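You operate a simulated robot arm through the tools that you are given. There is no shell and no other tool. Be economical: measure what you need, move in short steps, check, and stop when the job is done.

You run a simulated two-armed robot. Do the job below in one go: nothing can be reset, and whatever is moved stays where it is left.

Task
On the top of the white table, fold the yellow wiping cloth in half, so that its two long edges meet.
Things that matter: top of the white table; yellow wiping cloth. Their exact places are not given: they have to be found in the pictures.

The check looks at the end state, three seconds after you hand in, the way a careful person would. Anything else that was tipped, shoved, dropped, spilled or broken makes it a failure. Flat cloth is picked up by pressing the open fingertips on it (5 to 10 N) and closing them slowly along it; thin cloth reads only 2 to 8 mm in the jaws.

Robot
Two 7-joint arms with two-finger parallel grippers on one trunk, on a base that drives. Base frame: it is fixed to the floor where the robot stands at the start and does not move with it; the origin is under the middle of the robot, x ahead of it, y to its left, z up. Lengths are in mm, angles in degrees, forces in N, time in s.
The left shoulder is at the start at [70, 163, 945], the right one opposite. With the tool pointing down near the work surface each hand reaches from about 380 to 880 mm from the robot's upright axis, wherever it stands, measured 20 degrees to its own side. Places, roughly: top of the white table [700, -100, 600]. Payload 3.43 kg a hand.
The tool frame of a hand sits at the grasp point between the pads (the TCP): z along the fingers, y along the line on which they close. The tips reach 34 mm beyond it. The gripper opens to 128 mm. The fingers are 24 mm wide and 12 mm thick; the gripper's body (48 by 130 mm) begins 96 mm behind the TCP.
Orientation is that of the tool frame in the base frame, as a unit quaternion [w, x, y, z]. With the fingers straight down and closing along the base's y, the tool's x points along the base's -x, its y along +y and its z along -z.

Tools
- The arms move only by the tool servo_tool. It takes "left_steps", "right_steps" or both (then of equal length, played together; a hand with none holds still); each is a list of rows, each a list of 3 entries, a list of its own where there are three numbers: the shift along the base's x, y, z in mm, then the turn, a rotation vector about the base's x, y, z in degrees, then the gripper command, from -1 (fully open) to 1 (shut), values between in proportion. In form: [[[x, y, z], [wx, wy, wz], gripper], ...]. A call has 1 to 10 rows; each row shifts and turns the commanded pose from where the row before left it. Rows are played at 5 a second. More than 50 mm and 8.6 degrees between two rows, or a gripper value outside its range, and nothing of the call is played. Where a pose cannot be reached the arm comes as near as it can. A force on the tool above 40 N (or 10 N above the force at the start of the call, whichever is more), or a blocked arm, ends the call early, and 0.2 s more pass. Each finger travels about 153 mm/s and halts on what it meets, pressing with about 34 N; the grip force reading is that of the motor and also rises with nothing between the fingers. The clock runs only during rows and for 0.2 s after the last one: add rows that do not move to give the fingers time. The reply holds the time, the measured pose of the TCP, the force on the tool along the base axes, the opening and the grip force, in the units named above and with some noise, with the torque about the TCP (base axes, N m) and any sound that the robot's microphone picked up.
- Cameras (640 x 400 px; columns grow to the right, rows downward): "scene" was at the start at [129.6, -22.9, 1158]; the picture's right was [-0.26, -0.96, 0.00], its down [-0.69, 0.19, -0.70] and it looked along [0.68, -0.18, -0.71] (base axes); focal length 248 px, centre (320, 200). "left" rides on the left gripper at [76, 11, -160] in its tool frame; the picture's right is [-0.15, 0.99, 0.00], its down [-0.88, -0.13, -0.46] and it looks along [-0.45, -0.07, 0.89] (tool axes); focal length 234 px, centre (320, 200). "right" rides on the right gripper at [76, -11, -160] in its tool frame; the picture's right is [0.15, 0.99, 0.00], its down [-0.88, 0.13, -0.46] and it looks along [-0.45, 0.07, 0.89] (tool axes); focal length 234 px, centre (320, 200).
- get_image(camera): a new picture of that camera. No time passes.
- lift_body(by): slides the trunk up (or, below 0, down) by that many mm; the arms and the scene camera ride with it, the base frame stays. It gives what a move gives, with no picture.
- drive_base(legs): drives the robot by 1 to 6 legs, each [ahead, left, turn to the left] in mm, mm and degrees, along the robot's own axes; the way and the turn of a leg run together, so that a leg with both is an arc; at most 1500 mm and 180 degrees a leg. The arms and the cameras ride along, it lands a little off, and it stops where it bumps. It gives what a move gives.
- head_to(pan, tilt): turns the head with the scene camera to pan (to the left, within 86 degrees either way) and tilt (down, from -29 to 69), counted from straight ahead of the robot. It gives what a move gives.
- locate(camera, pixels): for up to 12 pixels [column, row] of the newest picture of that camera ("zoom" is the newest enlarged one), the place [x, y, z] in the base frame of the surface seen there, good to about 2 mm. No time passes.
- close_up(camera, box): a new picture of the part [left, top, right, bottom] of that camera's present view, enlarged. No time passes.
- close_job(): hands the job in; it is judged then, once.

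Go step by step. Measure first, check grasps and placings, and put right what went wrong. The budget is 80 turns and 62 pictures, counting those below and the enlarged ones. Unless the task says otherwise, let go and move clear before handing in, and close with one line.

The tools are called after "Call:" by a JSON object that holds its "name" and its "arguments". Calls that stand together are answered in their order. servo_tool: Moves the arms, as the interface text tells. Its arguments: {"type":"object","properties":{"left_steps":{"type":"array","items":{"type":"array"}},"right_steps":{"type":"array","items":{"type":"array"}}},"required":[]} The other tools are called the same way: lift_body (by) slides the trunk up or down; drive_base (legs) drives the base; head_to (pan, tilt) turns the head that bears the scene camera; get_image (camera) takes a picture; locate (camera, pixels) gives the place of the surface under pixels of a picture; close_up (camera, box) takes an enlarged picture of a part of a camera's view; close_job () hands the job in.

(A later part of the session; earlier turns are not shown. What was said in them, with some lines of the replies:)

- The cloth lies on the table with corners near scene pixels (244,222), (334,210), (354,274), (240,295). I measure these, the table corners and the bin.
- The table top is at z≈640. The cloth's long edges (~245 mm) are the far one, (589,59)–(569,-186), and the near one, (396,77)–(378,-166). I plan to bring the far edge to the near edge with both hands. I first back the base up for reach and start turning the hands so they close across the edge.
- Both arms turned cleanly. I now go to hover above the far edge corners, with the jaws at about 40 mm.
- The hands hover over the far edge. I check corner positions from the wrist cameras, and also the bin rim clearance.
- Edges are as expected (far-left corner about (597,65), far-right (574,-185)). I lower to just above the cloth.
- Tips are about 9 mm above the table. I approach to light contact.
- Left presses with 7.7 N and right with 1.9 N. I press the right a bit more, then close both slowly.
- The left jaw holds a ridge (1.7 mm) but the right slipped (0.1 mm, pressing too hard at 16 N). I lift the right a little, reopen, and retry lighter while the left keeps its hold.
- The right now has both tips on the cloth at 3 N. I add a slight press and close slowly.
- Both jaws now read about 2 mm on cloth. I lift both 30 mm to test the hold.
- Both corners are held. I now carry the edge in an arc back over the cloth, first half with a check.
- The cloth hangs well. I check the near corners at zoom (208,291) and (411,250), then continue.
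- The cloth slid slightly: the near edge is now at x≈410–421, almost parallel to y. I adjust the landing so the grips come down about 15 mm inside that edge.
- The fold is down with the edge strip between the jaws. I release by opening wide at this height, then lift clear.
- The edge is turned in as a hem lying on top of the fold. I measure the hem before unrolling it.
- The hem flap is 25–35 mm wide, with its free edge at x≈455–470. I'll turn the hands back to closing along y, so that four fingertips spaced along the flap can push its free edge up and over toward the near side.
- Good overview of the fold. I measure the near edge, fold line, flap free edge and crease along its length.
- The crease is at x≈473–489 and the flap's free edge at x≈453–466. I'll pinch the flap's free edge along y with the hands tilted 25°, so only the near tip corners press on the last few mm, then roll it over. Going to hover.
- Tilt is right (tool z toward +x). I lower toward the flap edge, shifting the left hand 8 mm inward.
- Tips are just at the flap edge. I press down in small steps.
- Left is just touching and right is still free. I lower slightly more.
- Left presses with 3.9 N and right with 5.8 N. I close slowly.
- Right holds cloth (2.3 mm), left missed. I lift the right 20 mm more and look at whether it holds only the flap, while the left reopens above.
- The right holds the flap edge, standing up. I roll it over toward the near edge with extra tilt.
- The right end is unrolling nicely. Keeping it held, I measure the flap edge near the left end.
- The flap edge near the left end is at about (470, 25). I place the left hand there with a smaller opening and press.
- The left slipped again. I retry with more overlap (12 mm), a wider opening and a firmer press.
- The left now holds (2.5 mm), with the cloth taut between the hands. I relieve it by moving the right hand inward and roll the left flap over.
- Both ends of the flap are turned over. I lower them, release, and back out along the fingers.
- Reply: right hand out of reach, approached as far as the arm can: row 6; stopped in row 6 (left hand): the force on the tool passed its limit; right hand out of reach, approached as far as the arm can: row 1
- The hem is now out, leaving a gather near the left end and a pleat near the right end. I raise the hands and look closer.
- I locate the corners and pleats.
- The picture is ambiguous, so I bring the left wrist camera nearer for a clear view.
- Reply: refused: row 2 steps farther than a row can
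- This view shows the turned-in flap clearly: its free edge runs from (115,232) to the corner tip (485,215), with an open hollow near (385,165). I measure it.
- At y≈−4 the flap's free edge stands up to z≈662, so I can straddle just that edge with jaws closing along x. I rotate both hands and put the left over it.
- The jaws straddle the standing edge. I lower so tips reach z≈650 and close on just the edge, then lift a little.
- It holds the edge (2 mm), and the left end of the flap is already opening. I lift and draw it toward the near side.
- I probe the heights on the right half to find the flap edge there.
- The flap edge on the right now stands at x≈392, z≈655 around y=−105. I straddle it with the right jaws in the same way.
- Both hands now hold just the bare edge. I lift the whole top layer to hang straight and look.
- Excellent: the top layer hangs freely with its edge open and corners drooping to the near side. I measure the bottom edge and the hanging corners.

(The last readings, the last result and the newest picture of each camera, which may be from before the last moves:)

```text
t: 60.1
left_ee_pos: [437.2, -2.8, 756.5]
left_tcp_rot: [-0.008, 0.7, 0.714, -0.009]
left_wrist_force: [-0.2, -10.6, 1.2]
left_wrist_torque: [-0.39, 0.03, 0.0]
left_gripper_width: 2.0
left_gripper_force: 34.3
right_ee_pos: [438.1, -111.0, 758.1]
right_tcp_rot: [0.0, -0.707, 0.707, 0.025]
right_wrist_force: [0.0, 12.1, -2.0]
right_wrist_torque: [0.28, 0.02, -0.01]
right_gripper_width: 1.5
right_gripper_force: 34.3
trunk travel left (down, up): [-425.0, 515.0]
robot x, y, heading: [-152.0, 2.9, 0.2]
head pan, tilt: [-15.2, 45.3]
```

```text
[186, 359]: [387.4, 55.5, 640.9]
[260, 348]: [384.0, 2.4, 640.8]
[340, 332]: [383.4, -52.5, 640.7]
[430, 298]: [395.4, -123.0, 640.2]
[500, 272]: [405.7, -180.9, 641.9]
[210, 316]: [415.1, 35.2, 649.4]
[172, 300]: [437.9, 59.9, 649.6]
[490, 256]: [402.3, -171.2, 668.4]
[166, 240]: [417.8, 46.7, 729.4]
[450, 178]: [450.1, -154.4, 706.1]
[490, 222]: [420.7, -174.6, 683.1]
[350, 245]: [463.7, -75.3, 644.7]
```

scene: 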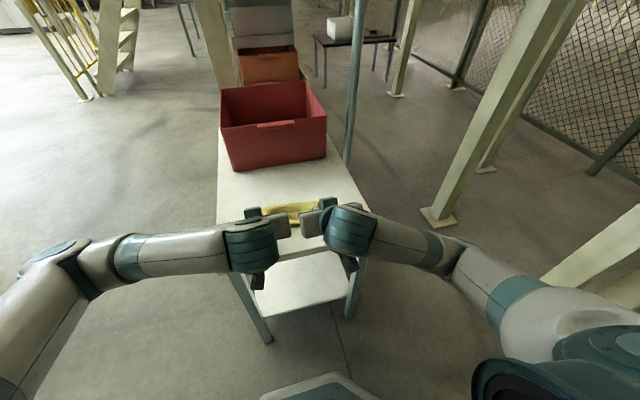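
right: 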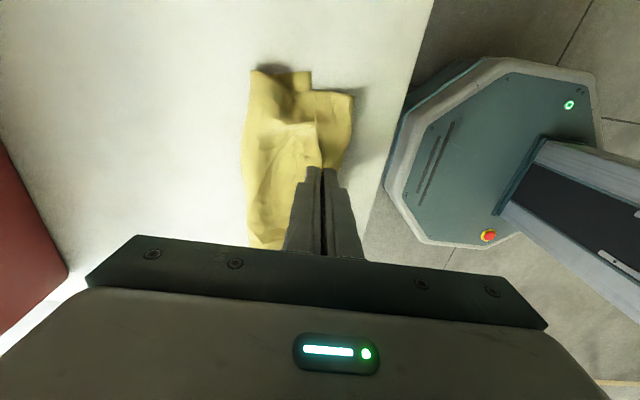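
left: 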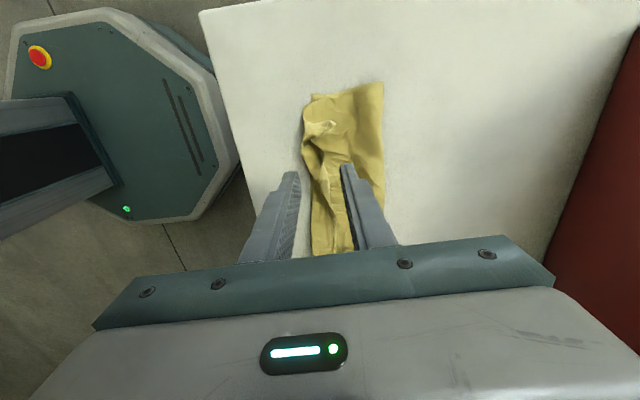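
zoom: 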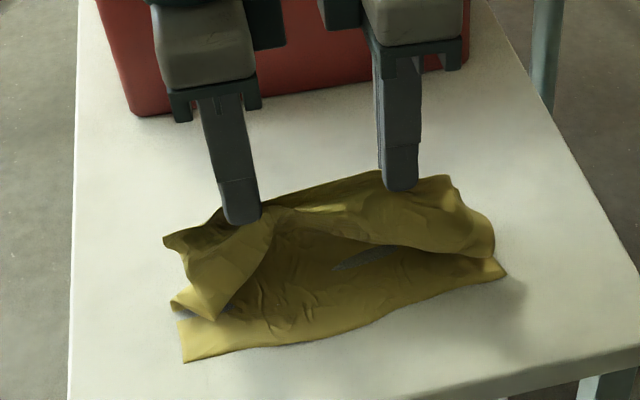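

Bottom near edge: x≈384 at y=−3, ≈394 at y=−110. I tilt the jaws (so the ends swing nearward) while moving back, then check.

Call:
{"name": "servo_tool", "arguments": {"left_steps": [[[-6.5, 0, -3], [0, -6.67, 0], 1], [[-6.5, 0, -3], [0, -6.67, 0], 1], [[-6.5, 0, -5], [0, -6.67, 0], 1], [[-6.5, 0, -5], [0, -6.67, 0], 1], [[-6.5, 0, -7], [0, -6.67, 0], 1], [[-6.5, 0, -7], [0, -6.67, 0], 1], [[0, 0, 0], [0, 0, 0], 1]], "right_steps": [[[-6, 1, -3], [0, -6.67, 0], 1], [[-6, 1, -3], [0, -6.67, 0], 1], [[-6, 0, -5], [0, -6.67, 0], 1], [[-6, 0, -6], [0, -6.67, 0], 1], [[-6, 0, -7], [0, -6.67, 0], 1], [[-6, 0, -7], [0, -6.67, 0], 1], [[0, 0, 0], [0, 0, 0], 1]]}}

Call:
{"name": "servo_tool", "arguments": {"left_steps": [[[-8, 0, -8], [0, 0, 0], 1], [[-8, 0, -8], [0, 0, 0], 1], [[-8, 0, -10], [0, 0, 0], 1], [[-4, 0, -10], [0, 0, 0], 1], [[0, 0, 0], [0, 0, 0], 1]], "right_steps": [[[-7, 0, -8], [0, 0, 0], 1], [[-7, 0, -8], [0, 0, 0], 1], [[-6, 0, -10], [0, 0, 0], 1], [[-4, 0, -10], [0, 0, 0], 1], [[0, 0, 0], [0, 0, 0], 1]]}}

Call:
{"name": "close_up", "arguments": {"camera": "left", "box": [180, 60, 420, 220]}}

```text
t: 61.7
left_ee_pos: [399.3, -0.7, 725.6]
left_tcp_rot: [0.236, 0.66, 0.674, 0.232]
left_wrist_force: [-0.1, -6.5, 1.2]
left_wrist_torque: [-0.15, 0.01, -0.17]
left_gripper_width: 2.1
left_gripper_force: 34.3
right_ee_pos: [402.5, -110.5, 727.3]
right_tcp_rot: [-0.241, 0.673, -0.664, 0.219]
right_wrist_force: [-0.4, 7.1, 0.4]
right_wrist_torque: [0.11, 0.04, 0.08]
right_gripper_width: 1.6
right_gripper_force: 33.9
trunk travel left (down, up): [-425.0, 515.0]
robot x, y, heading: [-150.2, 2.6, -0.1]
head pan, tilt: [-15.2, 45.3]
```

```text
t: 62.9
left_ee_pos: [370.4, -0.7, 690.8]
left_tcp_rot: [0.236, 0.66, 0.675, 0.232]
left_wrist_force: [-1.0, -7.5, 0.8]
left_wrist_torque: [-0.19, 0.01, -0.16]
left_gripper_width: 1.8
left_gripper_force: 34.0
right_ee_pos: [378.9, -110.4, 693.5]
right_tcp_rot: [-0.242, 0.672, -0.664, 0.219]
right_wrist_force: [-0.1, 6.4, 1.0]
right_wrist_torque: [0.15, 0.03, 0.11]
right_gripper_width: 1.5
right_gripper_force: 34.1
trunk travel left (down, up): [-425.0, 515.0]
robot x, y, heading: [-146.6, 1.7, -0.2]
head pan, tilt: [-15.2, 45.3]
```

```text
2.50 times, centred on (300, 140) of left
```

zoom: 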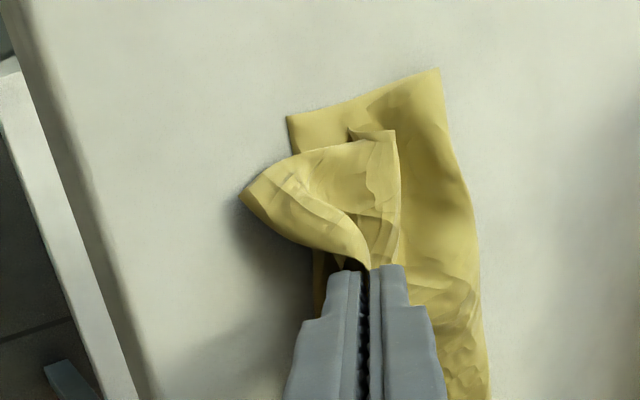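

The left end still has its corner folded over onto the top (free edge from the jaws at (398,260) to corner (392,132)). I locate that edge to regrip nearer the corner.

Call:
{"name": "locate", "arguments": {"camera": "zoom", "pixels": [[396, 135], [398, 170], [398, 200], [397, 235], [352, 130], [250, 190], [300, 170], [370, 180], [290, 120], [437, 72], [420, 150], [350, 230]]}}

```text
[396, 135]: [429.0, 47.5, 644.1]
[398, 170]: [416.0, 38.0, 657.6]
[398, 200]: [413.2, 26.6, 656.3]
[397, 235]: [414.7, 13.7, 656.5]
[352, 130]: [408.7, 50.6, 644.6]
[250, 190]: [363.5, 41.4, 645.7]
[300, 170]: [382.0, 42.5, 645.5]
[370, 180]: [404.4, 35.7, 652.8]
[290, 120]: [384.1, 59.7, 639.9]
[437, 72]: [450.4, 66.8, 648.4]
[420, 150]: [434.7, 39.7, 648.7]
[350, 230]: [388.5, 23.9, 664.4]
```

I release the left, back out, straighten to vertical and hover over that edge at (415, 28).

Call:
{"name": "servo_tool", "arguments": {"left_steps": [[[0, 0, -4], [0, 0, 0], 0.8], [[0, 0, 0], [0, 0, 0], 0.5], [[-8, 0, 10], [0, 0, 0], 0.5], [[-14, 0, 18], [0, 0, 0], 0.5], [[-10, 0, 30], [0, 0, 0], 0.5], [[8, 6, 10], [0, 8, 0], 0.5], [[15, 6, 0], [0, 8, 0], 0.5], [[15, 6, 0], [0, 8, 0], 0.5], [[15, 6, 0], [0, 8, 0], 0.5], [[20, 5, 0], [0, 8, 0], 0.5]]}}

Call:
{"name": "close_up", "arguments": {"camera": "left", "box": [200, 80, 440, 240]}}

```text
t: 65.1
left_ee_pos: [411.7, 28.4, 754.1]
left_tcp_rot: [-0.009, 0.7, 0.714, -0.009]
left_wrist_force: [-0.1, 0.2, -0.1]
left_wrist_torque: [-0.02, 0.0, -0.01]
left_gripper_width: 31.9
left_gripper_force: 0.1
right_ee_pos: [380.6, -110.2, 691.3]
right_tcp_rot: [-0.241, 0.673, -0.665, 0.219]
right_wrist_force: [0.3, 0.0, -0.9]
right_wrist_torque: [-0.02, 0.04, -0.03]
right_gripper_width: 1.8
right_gripper_force: 34.1
trunk travel left (down, up): [-425.0, 515.0]
robot x, y, heading: [-150.8, -1.0, 0.0]
head pan, tilt: [-15.2, 45.3]
```

```text
2.50 times, centred on (320, 160) of left
```

zoom: 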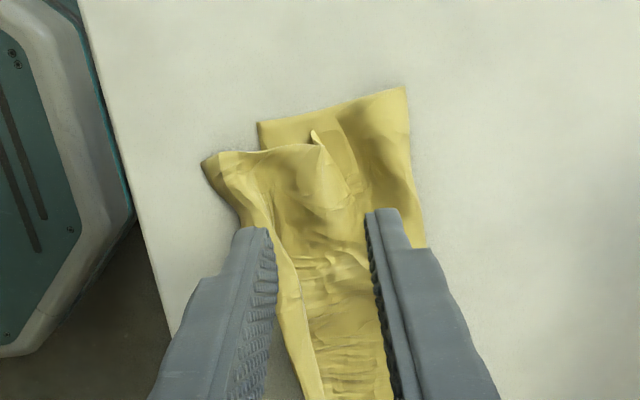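

Call:
{"name": "locate", "arguments": {"camera": "zoom", "pixels": [[207, 160], [222, 158], [270, 152], [314, 135], [320, 160], [340, 200], [255, 205], [240, 200], [290, 300], [282, 320], [262, 125], [404, 92]]}}

```text
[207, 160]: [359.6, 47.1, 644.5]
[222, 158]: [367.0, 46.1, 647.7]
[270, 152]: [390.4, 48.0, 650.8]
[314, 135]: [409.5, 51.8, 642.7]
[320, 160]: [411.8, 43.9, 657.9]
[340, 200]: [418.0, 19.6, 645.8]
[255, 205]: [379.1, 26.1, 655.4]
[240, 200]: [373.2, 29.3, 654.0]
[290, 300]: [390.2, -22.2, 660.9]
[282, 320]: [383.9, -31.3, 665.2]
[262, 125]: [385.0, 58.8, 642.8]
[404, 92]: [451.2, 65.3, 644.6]
```

The folded corner flap ends at (412, 48) with its edge standing at z≈658. I straddle it at (414, 38), close, lift and draw it over.

Call:
{"name": "servo_tool", "arguments": {"left_steps": [[[2, 5, -20], [0, 0, 0], 0.5], [[1, 5, -25], [0, 0, 0], 0.5], [[0, 0, -20], [0, 0, 0], 0.5], [[0, 0, -7], [0, 0, 0], 0.5], [[0, 0, 0], [0, 0, 0], 0.6], [[0, 0, 0], [0, 0, 0], 0.75], [[0, 0, 0], [0, 0, 0], 0.9], [[0, 0, 0], [0, 0, 0], 1], [[0, 0, 0], [0, 0, 0], 1]]}}

```text
t: 67.1
left_ee_pos: [415.8, 37.5, 681.1]
left_tcp_rot: [-0.009, 0.7, 0.714, -0.007]
left_wrist_force: [-0.1, -0.4, -0.5]
left_wrist_torque: [0.0, -0.01, 0.0]
left_gripper_width: 2.1
left_gripper_force: 34.1
right_ee_pos: [380.6, -109.8, 692.1]
right_tcp_rot: [-0.242, 0.672, -0.664, 0.219]
right_wrist_force: [-0.2, -0.4, 0.3]
right_wrist_torque: [0.01, 0.01, 0.03]
right_gripper_width: 1.4
right_gripper_force: 34.2
trunk travel left (down, up): [-425.0, 515.0]
robot x, y, heading: [-149.0, -0.9, -0.1]
head pan, tilt: [-15.2, 45.3]
```

Gripped (2.1 mm). I lift the corner high, then carry it nearward with tilt.

Call:
{"name": "servo_tool", "arguments": {"left_steps": [[[0, 1, 15], [0, 0, 0], 1], [[-3, 1, 15], [0, 0, 0], 1], [[-5, 1, 12], [0, 0, 0], 1], [[-7, 1, -2], [0, -6.67, 0], 1], [[-7, 1, -2], [0, -6.67, 0], 1], [[-7, 0, -3], [0, -6.67, 0], 1], [[-7, 0, -4], [0, -6.67, 0], 1], [[-7, 0, -6], [0, -6.67, 0], 1], [[-7, 0, -6], [0, -6.67, 0], 1], [[0, 0, 0], [0, 0, 0], 1]]}}

Call:
{"name": "close_up", "arguments": {"camera": "left", "box": [180, 60, 420, 220]}}

```text
t: 69.3
left_ee_pos: [364.3, 42.5, 700.3]
left_tcp_rot: [0.236, 0.66, 0.674, 0.232]
left_wrist_force: [0.2, -0.4, -0.1]
left_wrist_torque: [-0.01, 0.01, 0.01]
left_gripper_width: 2.1
left_gripper_force: 33.7
right_ee_pos: [378.7, -109.4, 692.0]
right_tcp_rot: [-0.242, 0.672, -0.664, 0.219]
right_wrist_force: [0.0, 0.0, -0.5]
right_wrist_torque: [0.0, 0.02, 0.0]
right_gripper_width: 1.6
right_gripper_force: 33.6
trunk travel left (down, up): [-425.0, 515.0]
robot x, y, heading: [-151.6, 0.3, -0.1]
head pan, tilt: [-15.2, 45.3]
```

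```text
2.50 times, centred on (300, 140) of left
```

zoom: 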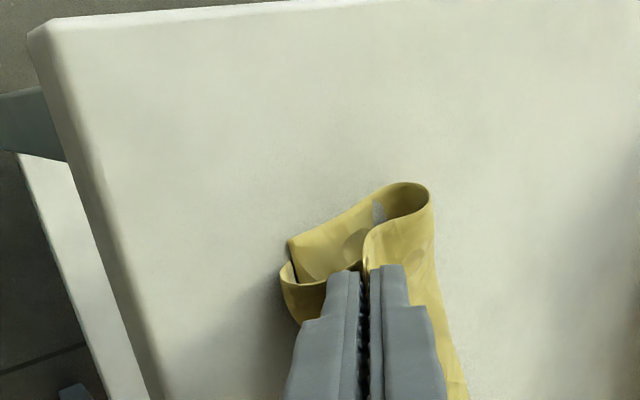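

The corner is now over, with its lip pointing to the near side. I set both hands down, with the left slightly farther in so the lip meets the bottom edge, release and back out.

Call:
{"name": "servo_tool", "arguments": {"left_steps": [[[4, 1, -6], [0, 0, 0], 1], [[4, 1, -6], [0, 0, 0], 1], [[4, 0, -5], [0, 0, 0], 1], [[0, 0, 0], [0, 0, 0], 0.85], [[0, 0, 0], [0, 0, 0], 0.6], [[-5, 0, 6], [0, 0, 0], 0.6], [[-12, 0, 15], [0, 0, 0], 0.6], [[-12, 0, 25], [0, 0, 0], 0.6], [[0, 0, 40], [0, 8, 0], 0.6], [[0, 0, 40], [0, 8, 0], 0.6]], "right_steps": [[[0, -1, -6], [0, 0, 0], 1], [[0, -1, -6], [0, 0, 0], 1], [[0, 0, -5], [0, 0, 0], 1], [[0, 0, 0], [0, 0, 0], 0.85], [[0, 0, 0], [0, 0, 0], 0.6], [[-5, 0, 6], [0, 0, 0], 0.6], [[-12, 0, 15], [0, 0, 0], 0.6], [[-12, 0, 25], [0, 0, 0], 0.6], [[0, 0, 40], [0, 8, 0], 0.6], [[0, 0, 40], [0, 8, 0], 0.6]]}}

Call:
{"name": "servo_tool", "arguments": {"left_steps": [[[0, 30, 20], [0, 8, 0], 0.6], [[0, 30, 0], [0, 8, 0], 0.6], [[0, 30, 0], [0, 8, 0], 0.6]], "right_steps": [[[0, -30, 20], [0, 8, 0], 0.6], [[0, -30, 0], [0, 8, 0], 0.6], [[0, -30, 0], [0, 8, 0], 0.6]]}}

Call:
{"name": "close_up", "arguments": {"camera": "scene", "box": [225, 180, 350, 258]}}

```text
t: 71.5
left_ee_pos: [347.0, 47.0, 810.5]
left_tcp_rot: [0.139, 0.686, 0.701, 0.137]
left_wrist_force: [-1.2, 0.0, 0.1]
left_wrist_torque: [0.0, -0.01, 0.01]
left_gripper_width: 25.5
left_gripper_force: 0.0
right_ee_pos: [349.8, -110.3, 799.1]
right_tcp_rot: [-0.147, 0.696, -0.692, 0.124]
right_wrist_force: [-0.1, 0.7, -0.6]
right_wrist_torque: [0.0, 0.0, -0.03]
right_gripper_width: 25.6
right_gripper_force: 0.1
trunk travel left (down, up): [-425.0, 515.0]
robot x, y, heading: [-149.8, 1.2, 0.2]
head pan, tilt: [-15.2, 45.3]
```

```text
t: 72.3
left_ee_pos: [347.7, 136.7, 830.6]
left_tcp_rot: [-0.009, 0.7, 0.714, -0.008]
left_wrist_force: [0.6, 0.1, 0.8]
left_wrist_torque: [0.01, -0.01, 0.0]
left_gripper_width: 25.7
left_gripper_force: 0.1
right_ee_pos: [349.1, -200.6, 819.6]
right_tcp_rot: [0.001, 0.707, -0.706, -0.026]
right_wrist_force: [0.1, -0.6, -1.0]
right_wrist_torque: [-0.01, 0.0, -0.02]
right_gripper_width: 25.6
right_gripper_force: 0.2
trunk travel left (down, up): [-425.0, 515.0]
robot x, y, heading: [-149.3, 1.8, -0.0]
head pan, tilt: [-15.2, 45.3]
```

```text
5.12 times, centred on (288, 219) of scene
```

zoom: 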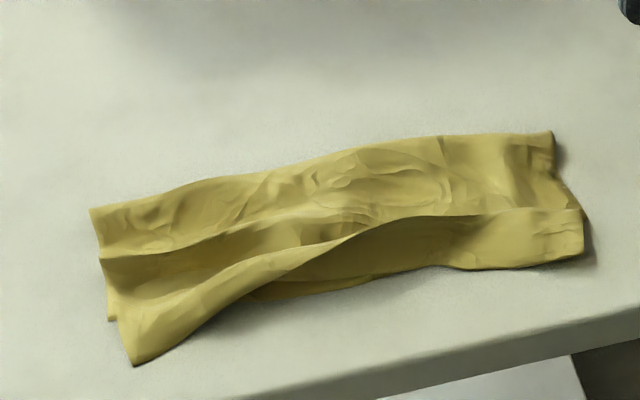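

The left half is now fully unrolled, with its corner a bit proud at (135,362). The right end still has its flap turned in (edge along (450,217)–(580,208)). I measure.

Call:
{"name": "locate", "arguments": {"camera": "zoom", "pixels": [[135, 362], [200, 308], [300, 264], [375, 229], [450, 215], [510, 211], [570, 207], [580, 250], [470, 267], [290, 293], [112, 316], [104, 258]]}}

```text
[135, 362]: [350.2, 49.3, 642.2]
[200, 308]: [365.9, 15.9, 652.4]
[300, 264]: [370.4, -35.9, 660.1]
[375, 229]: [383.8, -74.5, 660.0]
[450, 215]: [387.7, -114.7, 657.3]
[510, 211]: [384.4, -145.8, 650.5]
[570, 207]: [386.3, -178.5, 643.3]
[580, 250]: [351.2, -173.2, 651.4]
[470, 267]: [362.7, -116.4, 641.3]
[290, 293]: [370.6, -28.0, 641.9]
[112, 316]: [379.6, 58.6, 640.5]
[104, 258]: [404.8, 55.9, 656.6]
```

I straddle the right flap's edge at (386, −137) with tips at z≈646 and close.

Call:
{"name": "servo_tool", "arguments": {"right_steps": [[[12, 20, -20], [0, 0, 0], 0.55], [[12, 22, -30], [0, 0, 0], 0.55], [[13, 21, -35], [0, 0, 0], 0.55], [[0, 0, -35], [0, 0, 0], 0.55], [[0, 0, -18], [0, 0, 0], 0.55], [[0, 0, -2], [0, 0, 0], 0.55], [[0, 0, 0], [0, 0, 0], 0.68], [[0, 0, 0], [0, 0, 0], 0.84], [[0, 0, 0], [0, 0, 0], 1], [[0, 0, 0], [0, 0, 0], 1]]}}

```text
t: 74.5
left_ee_pos: [348.1, 135.5, 830.2]
left_tcp_rot: [-0.008, 0.7, 0.714, -0.008]
left_wrist_force: [0.1, -0.3, 1.1]
left_wrist_torque: [-0.01, 0.0, -0.03]
left_gripper_width: 25.5
left_gripper_force: 0.0
right_ee_pos: [386.4, -136.6, 681.2]
right_tcp_rot: [0.0, 0.707, -0.707, -0.023]
right_wrist_force: [0.3, 1.0, 0.6]
right_wrist_torque: [-0.01, 0.04, -0.05]
right_gripper_width: 1.6
right_gripper_force: 33.9
trunk travel left (down, up): [-425.0, 515.0]
robot x, y, heading: [-147.6, -0.0, -0.0]
head pan, tilt: [-15.2, 45.3]
```

The right holds the edge (1.6 mm). The fold has crept off-centre, so I also take the left edge near (365, 18), to lift the whole top layer and re-lay it.

Call:
{"name": "servo_tool", "arguments": {"left_steps": [[[3.4, -25, -20], [0, 0, 0], 0.45], [[3.4, -30, -20], [0, 0, 0], 0.45], [[3.4, -30, -25], [0, 0, 0], 0.45], [[3.4, -32, -25], [0, 0, 0], 0.45], [[3.4, 0, -35], [0, 0, 0], 0.45], [[0, 0, -26], [0, 0, 0], 0.45], [[0, 0, 0], [0, 0, 0], 0.6], [[0, 0, 0], [0, 0, 0], 0.8], [[0, 0, 0], [0, 0, 0], 1], [[0, 0, 0], [0, 0, 0], 1]], "right_steps": [[[0, 0, 10], [0, 0, 0], 1], [[0, 0, 10], [0, 0, 0], 1], [[0, 0, 0], [0, 0, 0], 1], [[0, 0, 0], [0, 0, 0], 1], [[0, 0, 0], [0, 0, 0], 1], [[0, 0, 0], [0, 0, 0], 1], [[0, 0, 0], [0, 0, 0], 1], [[0, 0, 0], [0, 0, 0], 1], [[0, 0, 0], [0, 0, 0], 1], [[0, 0, 0], [0, 0, 0], 1]]}}

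```text
t: 76.7
left_ee_pos: [364.9, 17.9, 677.0]
left_tcp_rot: [-0.009, 0.7, 0.714, -0.007]
left_wrist_force: [-0.6, -0.5, 0.7]
left_wrist_torque: [0.01, 0.0, 0.0]
left_gripper_width: 0.1
left_gripper_force: 32.8
right_ee_pos: [386.4, -137.4, 701.7]
right_tcp_rot: [0.0, 0.707, -0.707, -0.024]
right_wrist_force: [0.1, -0.8, -0.1]
right_wrist_torque: [-0.04, 0.02, -0.01]
right_gripper_width: 1.6
right_gripper_force: 33.8
trunk travel left (down, up): [-425.0, 515.0]
robot x, y, heading: [-154.4, 0.6, 0.0]
head pan, tilt: [-15.2, 45.3]
```

The left missed. I retry with a wider opening and tips pressed lightly on the table and cloth.

Call:
{"name": "servo_tool", "arguments": {"left_steps": [[[0, 0, 12], [0, 0, 0], 1], [[3, -3, 0], [0, 0, 0], 0.25], [[0, 0, 0], [0, 0, 0], 0.25], [[0, 0, -9], [0, 0, 0], 0.25], [[0, 0, -4], [0, 0, 0], 0.25], [[0, 0, -1.5], [0, 0, 0], 0.25], [[0, 0, 0], [0, 0, 0], 0.25]]}}

```text
t: 78.3
left_ee_pos: [367.2, 16.3, 676.5]
left_tcp_rot: [-0.008, 0.7, 0.714, -0.008]
left_wrist_force: [-1.0, -0.6, 0.5]
left_wrist_torque: [0.0, -0.05, 0.01]
left_gripper_width: 48.1
left_gripper_force: 0.1
right_ee_pos: [387.2, -137.7, 700.0]
right_tcp_rot: [0.0, -0.707, 0.707, 0.023]
right_wrist_force: [-1.2, 0.4, 0.1]
right_wrist_torque: [0.02, 0.02, 0.01]
right_gripper_width: 1.5
right_gripper_force: 34.0
trunk travel left (down, up): [-425.0, 515.0]
robot x, y, heading: [-148.8, 0.5, -0.1]
head pan, tilt: [-15.2, 45.3]
```

Call:
{"name": "servo_tool", "arguments": {"left_steps": [[[0, 0, -1.8], [0, 0, 0], 0.25], [[0, 0, -0.5], [0, 0, 0], 0.25], [[0, 0, 0], [0, 0, 0], 0.25]]}}

Call:
{"name": "get_image", "arguments": {"camera": "left"}}

```text
t: 79.1
left_ee_pos: [368.8, 15.5, 676.2]
left_tcp_rot: [-0.007, 0.7, 0.714, -0.007]
left_wrist_force: [-0.3, 0.8, 20.8]
left_wrist_torque: [0.1, -0.64, 0.09]
left_gripper_width: 47.9
left_gripper_force: 0.1
right_ee_pos: [384.9, -137.4, 700.4]
right_tcp_rot: [0.0, 0.707, -0.706, -0.023]
right_wrist_force: [0.0, -0.7, 0.3]
right_wrist_torque: [0.01, 0.02, 0.0]
right_gripper_width: 1.5
right_gripper_force: 34.1
trunk travel left (down, up): [-425.0, 515.0]
robot x, y, heading: [-147.5, -4.2, -0.1]
head pan, tilt: [-15.2, 45.3]
```

```text
2 pictures are left
```

left: 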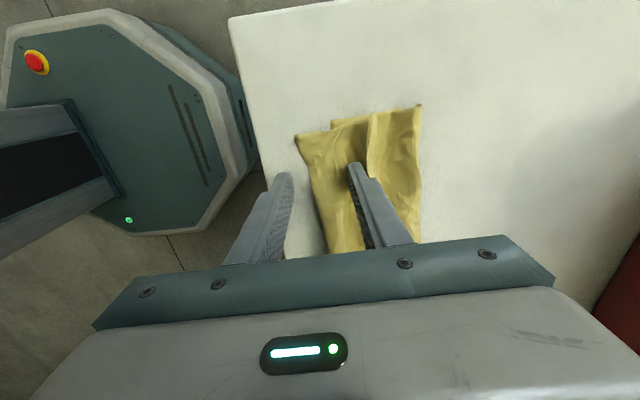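

The edge lies between the open fingers (around (312,180)). I measure a few points from this picture.

Call:
{"name": "locate", "arguments": {"camera": "left", "pixels": [[300, 137], [310, 170], [318, 205], [328, 245], [334, 124], [368, 118], [420, 108], [420, 160], [420, 220], [340, 180]]}}

Call:
{"name": "servo_tool", "arguments": {"left_steps": [[[0, 0, 1.6], [0, 0, 0], 0.25], [[0, 0, 0], [0, 0, 0], 0.35], [[0, 0, 0], [0, 0, 0], 0.45], [[0, 0, 0], [0, 0, 0], 0.55], [[0, 0, 0], [0, 0, 0], 0.65], [[0, 0, 0], [0, 0, 0], 0.75], [[0, 0, 0], [0, 0, 0], 0.85], [[0, 0, 0], [0, 0, 0], 0.93], [[0, 0, 0], [0, 0, 0], 1], [[0, 0, 0], [0, 0, 0], 1]]}}

```text
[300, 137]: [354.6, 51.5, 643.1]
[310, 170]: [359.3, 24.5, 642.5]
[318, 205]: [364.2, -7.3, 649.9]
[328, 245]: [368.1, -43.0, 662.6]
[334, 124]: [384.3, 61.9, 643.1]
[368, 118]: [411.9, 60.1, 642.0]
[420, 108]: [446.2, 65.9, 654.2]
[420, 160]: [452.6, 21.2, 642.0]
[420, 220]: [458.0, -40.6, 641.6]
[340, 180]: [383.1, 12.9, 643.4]
```

```text
t: 81.3
left_ee_pos: [366.7, 15.7, 675.7]
left_tcp_rot: [-0.009, 0.699, 0.715, -0.007]
left_wrist_force: [-1.1, 0.5, 8.2]
left_wrist_torque: [0.02, -0.07, -0.03]
left_gripper_width: 2.0
left_gripper_force: 33.7
right_ee_pos: [387.2, -138.2, 701.0]
right_tcp_rot: [0.0, 0.707, -0.707, -0.024]
right_wrist_force: [-0.3, -0.6, 0.1]
right_wrist_torque: [0.0, 0.03, -0.05]
right_gripper_width: 1.7
right_gripper_force: 34.0
trunk travel left (down, up): [-425.0, 515.0]
robot x, y, heading: [-148.1, -3.1, -0.2]
head pan, tilt: [-15.2, 45.3]
```

Gripped (2.0 mm) right at the edge. I now lift both and carry the edge up and away, to re-lay the lower half so the crease comes to x≈481–493.

Call:
{"name": "servo_tool", "arguments": {"left_steps": [[[0, 0, 20], [0, 0, 0], 1], [[5, 1, 20], [0, 0, 0], 1], [[10, 1, 18], [0, 0, 0], 1], [[15, 1, 12], [0, 0, 0], 1], [[20, 1, 8], [0, 0, 0], 1], [[20, 1, 4], [0, 0, 0], 1], [[20, 1, 0], [0, 0, 0], 1], [[20, 0, -2], [0, 0, 0], 1], [[16, 0, -1], [0, 0, 0], 1], [[10, 0, -1], [0, 0, 0], 1]], "right_steps": [[[0, 0, 13], [0, 0, 0], 1], [[5, -0.5, 14], [0, 0, 0], 1], [[10, -1, 12], [0, 0, 0], 1], [[15, -1, 8], [0, 0, 0], 1], [[18, -1, 5], [0, 0, 0], 1], [[18, -1, 3], [0, 0, 0], 1], [[18, -0.5, 0], [0, 0, 0], 1], [[18, 0, -1], [0, 0, 0], 1], [[16, 0, -1], [0, 0, 0], 1], [[10, 0, 0], [0, 0, 0], 1]]}}

Call:
{"name": "close_up", "arguments": {"camera": "scene", "box": [200, 130, 360, 250]}}

```text
t: 83.5
left_ee_pos: [502.9, 22.5, 754.2]
left_tcp_rot: [-0.008, 0.7, 0.714, -0.008]
left_wrist_force: [1.0, -7.0, -0.4]
left_wrist_torque: [-0.19, 0.0, -0.01]
left_gripper_width: 2.1
left_gripper_force: 34.1
right_ee_pos: [514.7, -142.0, 752.3]
right_tcp_rot: [0.0, 0.707, -0.707, -0.024]
right_wrist_force: [-0.3, 7.3, -0.7]
right_wrist_torque: [0.17, 0.01, -0.03]
right_gripper_width: 1.8
right_gripper_force: 34.2
trunk travel left (down, up): [-425.0, 515.0]
robot x, y, heading: [-149.6, 0.3, -0.2]
head pan, tilt: [-15.2, 45.3]
```

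```text
3.33 times, centred on (280, 190) of scene
```

zoom: 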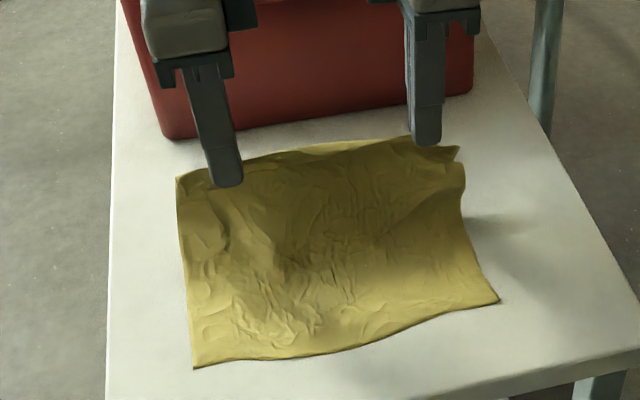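

Excellent: the cloth is opened out cleanly with its edge held straight. I measure the near edge and the crease region.

Call:
{"name": "locate", "arguments": {"camera": "zoom", "pixels": [[196, 365], [235, 359], [300, 356], [380, 335], [430, 315], [496, 299], [180, 180], [184, 250], [188, 300], [458, 150], [464, 210], [478, 255]]}}

```text
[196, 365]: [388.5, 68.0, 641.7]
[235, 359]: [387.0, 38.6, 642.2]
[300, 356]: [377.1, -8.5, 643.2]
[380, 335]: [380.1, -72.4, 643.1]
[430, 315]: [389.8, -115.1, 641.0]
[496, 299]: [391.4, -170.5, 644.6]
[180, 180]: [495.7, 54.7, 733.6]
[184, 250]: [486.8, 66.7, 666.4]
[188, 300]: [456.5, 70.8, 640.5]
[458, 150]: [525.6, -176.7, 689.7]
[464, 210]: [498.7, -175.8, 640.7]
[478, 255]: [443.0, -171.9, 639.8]
```

Bottom near edge is at x≈386–391, y from 68 to −170, and the top edge needs about +9 mm in y. I lay it back along an arc around x≈486 with slack, tilting the jaws as it comes down.

Call:
{"name": "servo_tool", "arguments": {"left_steps": [[[-18, 0.9, -2], [0, 0, 0], 1], [[-17.7, 0.9, -1.3], [0, -8, 0], 1], [[-18.7, 0.9, -3], [0, -8, 0], 1], [[-16.4, 0.9, -5.6], [0, -8, 0], 1], [[-16.2, 0.9, -9.3], [0, -8, 0], 1], [[-15.9, 0.9, -13.8], [0, -8, 0], 1], [[-10, 0.9, -13], [0, 0, 0], 1], [[-8, 0.9, -15], [0, 0, 0], 1], [[-6, 0.9, -14], [0, 0, 0], 1], [[0, 0, 0], [0, 0, 0], 1]], "right_steps": [[[-19.1, 1.1, -2], [0, 0, 0], 1], [[-18.8, 1.1, -1.3], [0, -8, 0], 1], [[-19.8, 1.1, -3], [0, -8, 0], 1], [[-17.5, 1.1, -5.6], [0, -8, 0], 1], [[-17.3, 1.1, -9.3], [0, -8, 0], 1], [[-17, 1.1, -13.8], [0, -8, 0], 1], [[-11, 1.1, -13], [0, 0, 0], 1], [[-9, 1.1, -15], [0, 0, 0], 1], [[-7, 1.1, -12], [0, 0, 0], 1], [[0, 0, 0], [0, 0, 0], 1]]}}

```text
t: 85.7
left_ee_pos: [377.0, 29.8, 677.4]
left_tcp_rot: [0.236, 0.66, 0.674, 0.232]
left_wrist_force: [1.0, -3.1, -0.5]
left_wrist_torque: [-0.06, 0.02, -0.01]
left_gripper_width: 2.1
left_gripper_force: 34.3
right_ee_pos: [378.8, -133.8, 678.6]
right_tcp_rot: [-0.242, 0.672, -0.665, 0.219]
right_wrist_force: [0.2, 3.1, -1.2]
right_wrist_torque: [0.05, 0.04, 0.07]
right_gripper_width: 1.8
right_gripper_force: 33.5
trunk travel left (down, up): [-425.0, 515.0]
robot x, y, heading: [-148.4, -0.5, 0.0]
head pan, tilt: [-15.2, 45.3]
```

Both ends are down. I open slightly while rising a little, and slide out along the fingers.

Call:
{"name": "servo_tool", "arguments": {"left_steps": [[[0, 0, 2], [0, 0, 0], 0.9], [[0, 0, 2], [0, 0, 0], 0.78], [[0, 0, 0], [0, 0, 0], 0.78], [[-6, 0, 7], [0, 0, 0], 0.78], [[-9, 0, 11], [0, 0, 0], 0.78], [[-12, 0, 16], [0, 0, 0], 0.78], [[-5, 0, 35], [0, 0, 0], 0.78], [[0, 0, 40], [0, 8, 0], 0.78], [[0, 20, 40], [0, 8, 0], 0.78], [[0, 30, 10], [0, 8, 0], 0.78]], "right_steps": [[[0, 0, 2], [0, 0, 0], 0.9], [[0, 0, 2], [0, 0, 0], 0.78], [[0, 0, 0], [0, 0, 0], 0.78], [[-6, 0, 7], [0, 0, 0], 0.78], [[-9, 0, 11], [0, 0, 0], 0.78], [[-12, 0, 16], [0, 0, 0], 0.78], [[-5, 0, 35], [0, 0, 0], 0.78], [[0, 0, 40], [0, 8, 0], 0.78], [[0, -20, 40], [0, 8, 0], 0.78], [[0, -30, 10], [0, 8, 0], 0.78]]}}

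Call:
{"name": "servo_tool", "arguments": {"left_steps": [[[0, 40, 0], [0, 8, 0], 0.78], [[0, 40, 0], [0, 8, 0], 0.78], [[0, 0, 0], [0, 0, 0], 0.78]], "right_steps": [[[0, -40, 0], [0, 8, 0], 0.78], [[0, -40, 0], [0, 8, 0], 0.78], [[0, 0, 0], [0, 0, 0], 0.78]]}}

Call:
{"name": "close_up", "arguments": {"camera": "scene", "box": [210, 170, 360, 260]}}

```text
t: 87.9
left_ee_pos: [345.7, 81.1, 840.3]
left_tcp_rot: [0.091, 0.695, 0.708, 0.089]
left_wrist_force: [-0.5, 0.1, 0.2]
left_wrist_torque: [0.04, 0.0, 0.02]
left_gripper_width: 14.0
left_gripper_force: 0.0
right_ee_pos: [358.7, -177.7, 841.8]
right_tcp_rot: [-0.099, 0.703, -0.7, 0.074]
right_wrist_force: [-0.4, -0.7, -0.8]
right_wrist_torque: [0.0, -0.01, 0.0]
right_gripper_width: 14.2
right_gripper_force: 0.1
right hand out of reach, approached as far as the arm can: row 6, 7
trunk travel left (down, up): [-425.0, 515.0]
robot x, y, heading: [-149.5, 0.6, 0.3]
head pan, tilt: [-15.2, 45.3]
```

```text
t: 88.7
left_ee_pos: [345.3, 161.9, 841.5]
left_tcp_rot: [-0.01, 0.7, 0.714, -0.009]
left_wrist_force: [0.2, 0.2, 0.2]
left_wrist_torque: [0.0, 0.01, -0.03]
left_gripper_width: 14.1
left_gripper_force: 0.1
right_ee_pos: [360.7, -258.7, 840.8]
right_tcp_rot: [0.0, 0.707, -0.706, -0.024]
right_wrist_force: [-0.1, -1.4, 0.8]
right_wrist_torque: [0.03, 0.06, -0.02]
right_gripper_width: 14.1
right_gripper_force: 0.0
trunk travel left (down, up): [-425.0, 515.0]
robot x, y, heading: [-148.6, 1.7, 0.0]
head pan, tilt: [-15.2, 45.3]
```

```text
4.27 times, centred on (285, 215) of scene
```

zoom: 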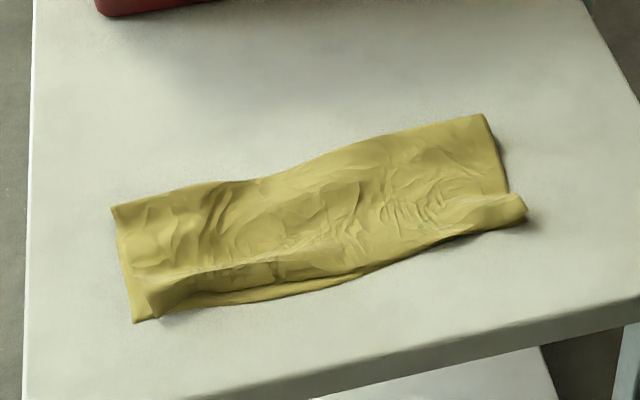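

The cloth is folded nicely in half. I check the edge gaps along its length.

Call:
{"name": "locate", "arguments": {"camera": "zoom", "pixels": [[113, 210], [136, 319], [160, 312], [150, 285], [210, 303], [200, 275], [280, 295], [280, 275], [360, 272], [460, 232], [523, 210], [483, 117]]}}

```text
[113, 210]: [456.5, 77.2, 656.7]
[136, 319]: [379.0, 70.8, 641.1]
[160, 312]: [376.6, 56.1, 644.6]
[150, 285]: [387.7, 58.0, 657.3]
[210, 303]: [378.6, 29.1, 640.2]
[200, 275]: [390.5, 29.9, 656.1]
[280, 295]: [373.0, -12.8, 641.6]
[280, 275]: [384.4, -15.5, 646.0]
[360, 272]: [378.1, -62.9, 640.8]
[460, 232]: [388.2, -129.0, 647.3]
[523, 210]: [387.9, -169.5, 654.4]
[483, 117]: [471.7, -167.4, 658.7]
```

The two long edges meet within about 10 mm along their length (both at x≈373–388), the hands are clear and nothing else has moved. I hand in.

Call:
{"name": "close_job", "arguments": {}}

```text
The job is handed in.
```

The yellow cloth is folded in half on the white table with its two long edges meeting to within about 10 mm; the top layer is slightly wrinkled and the crease still stands a little, and I saw nothing else disturbed.
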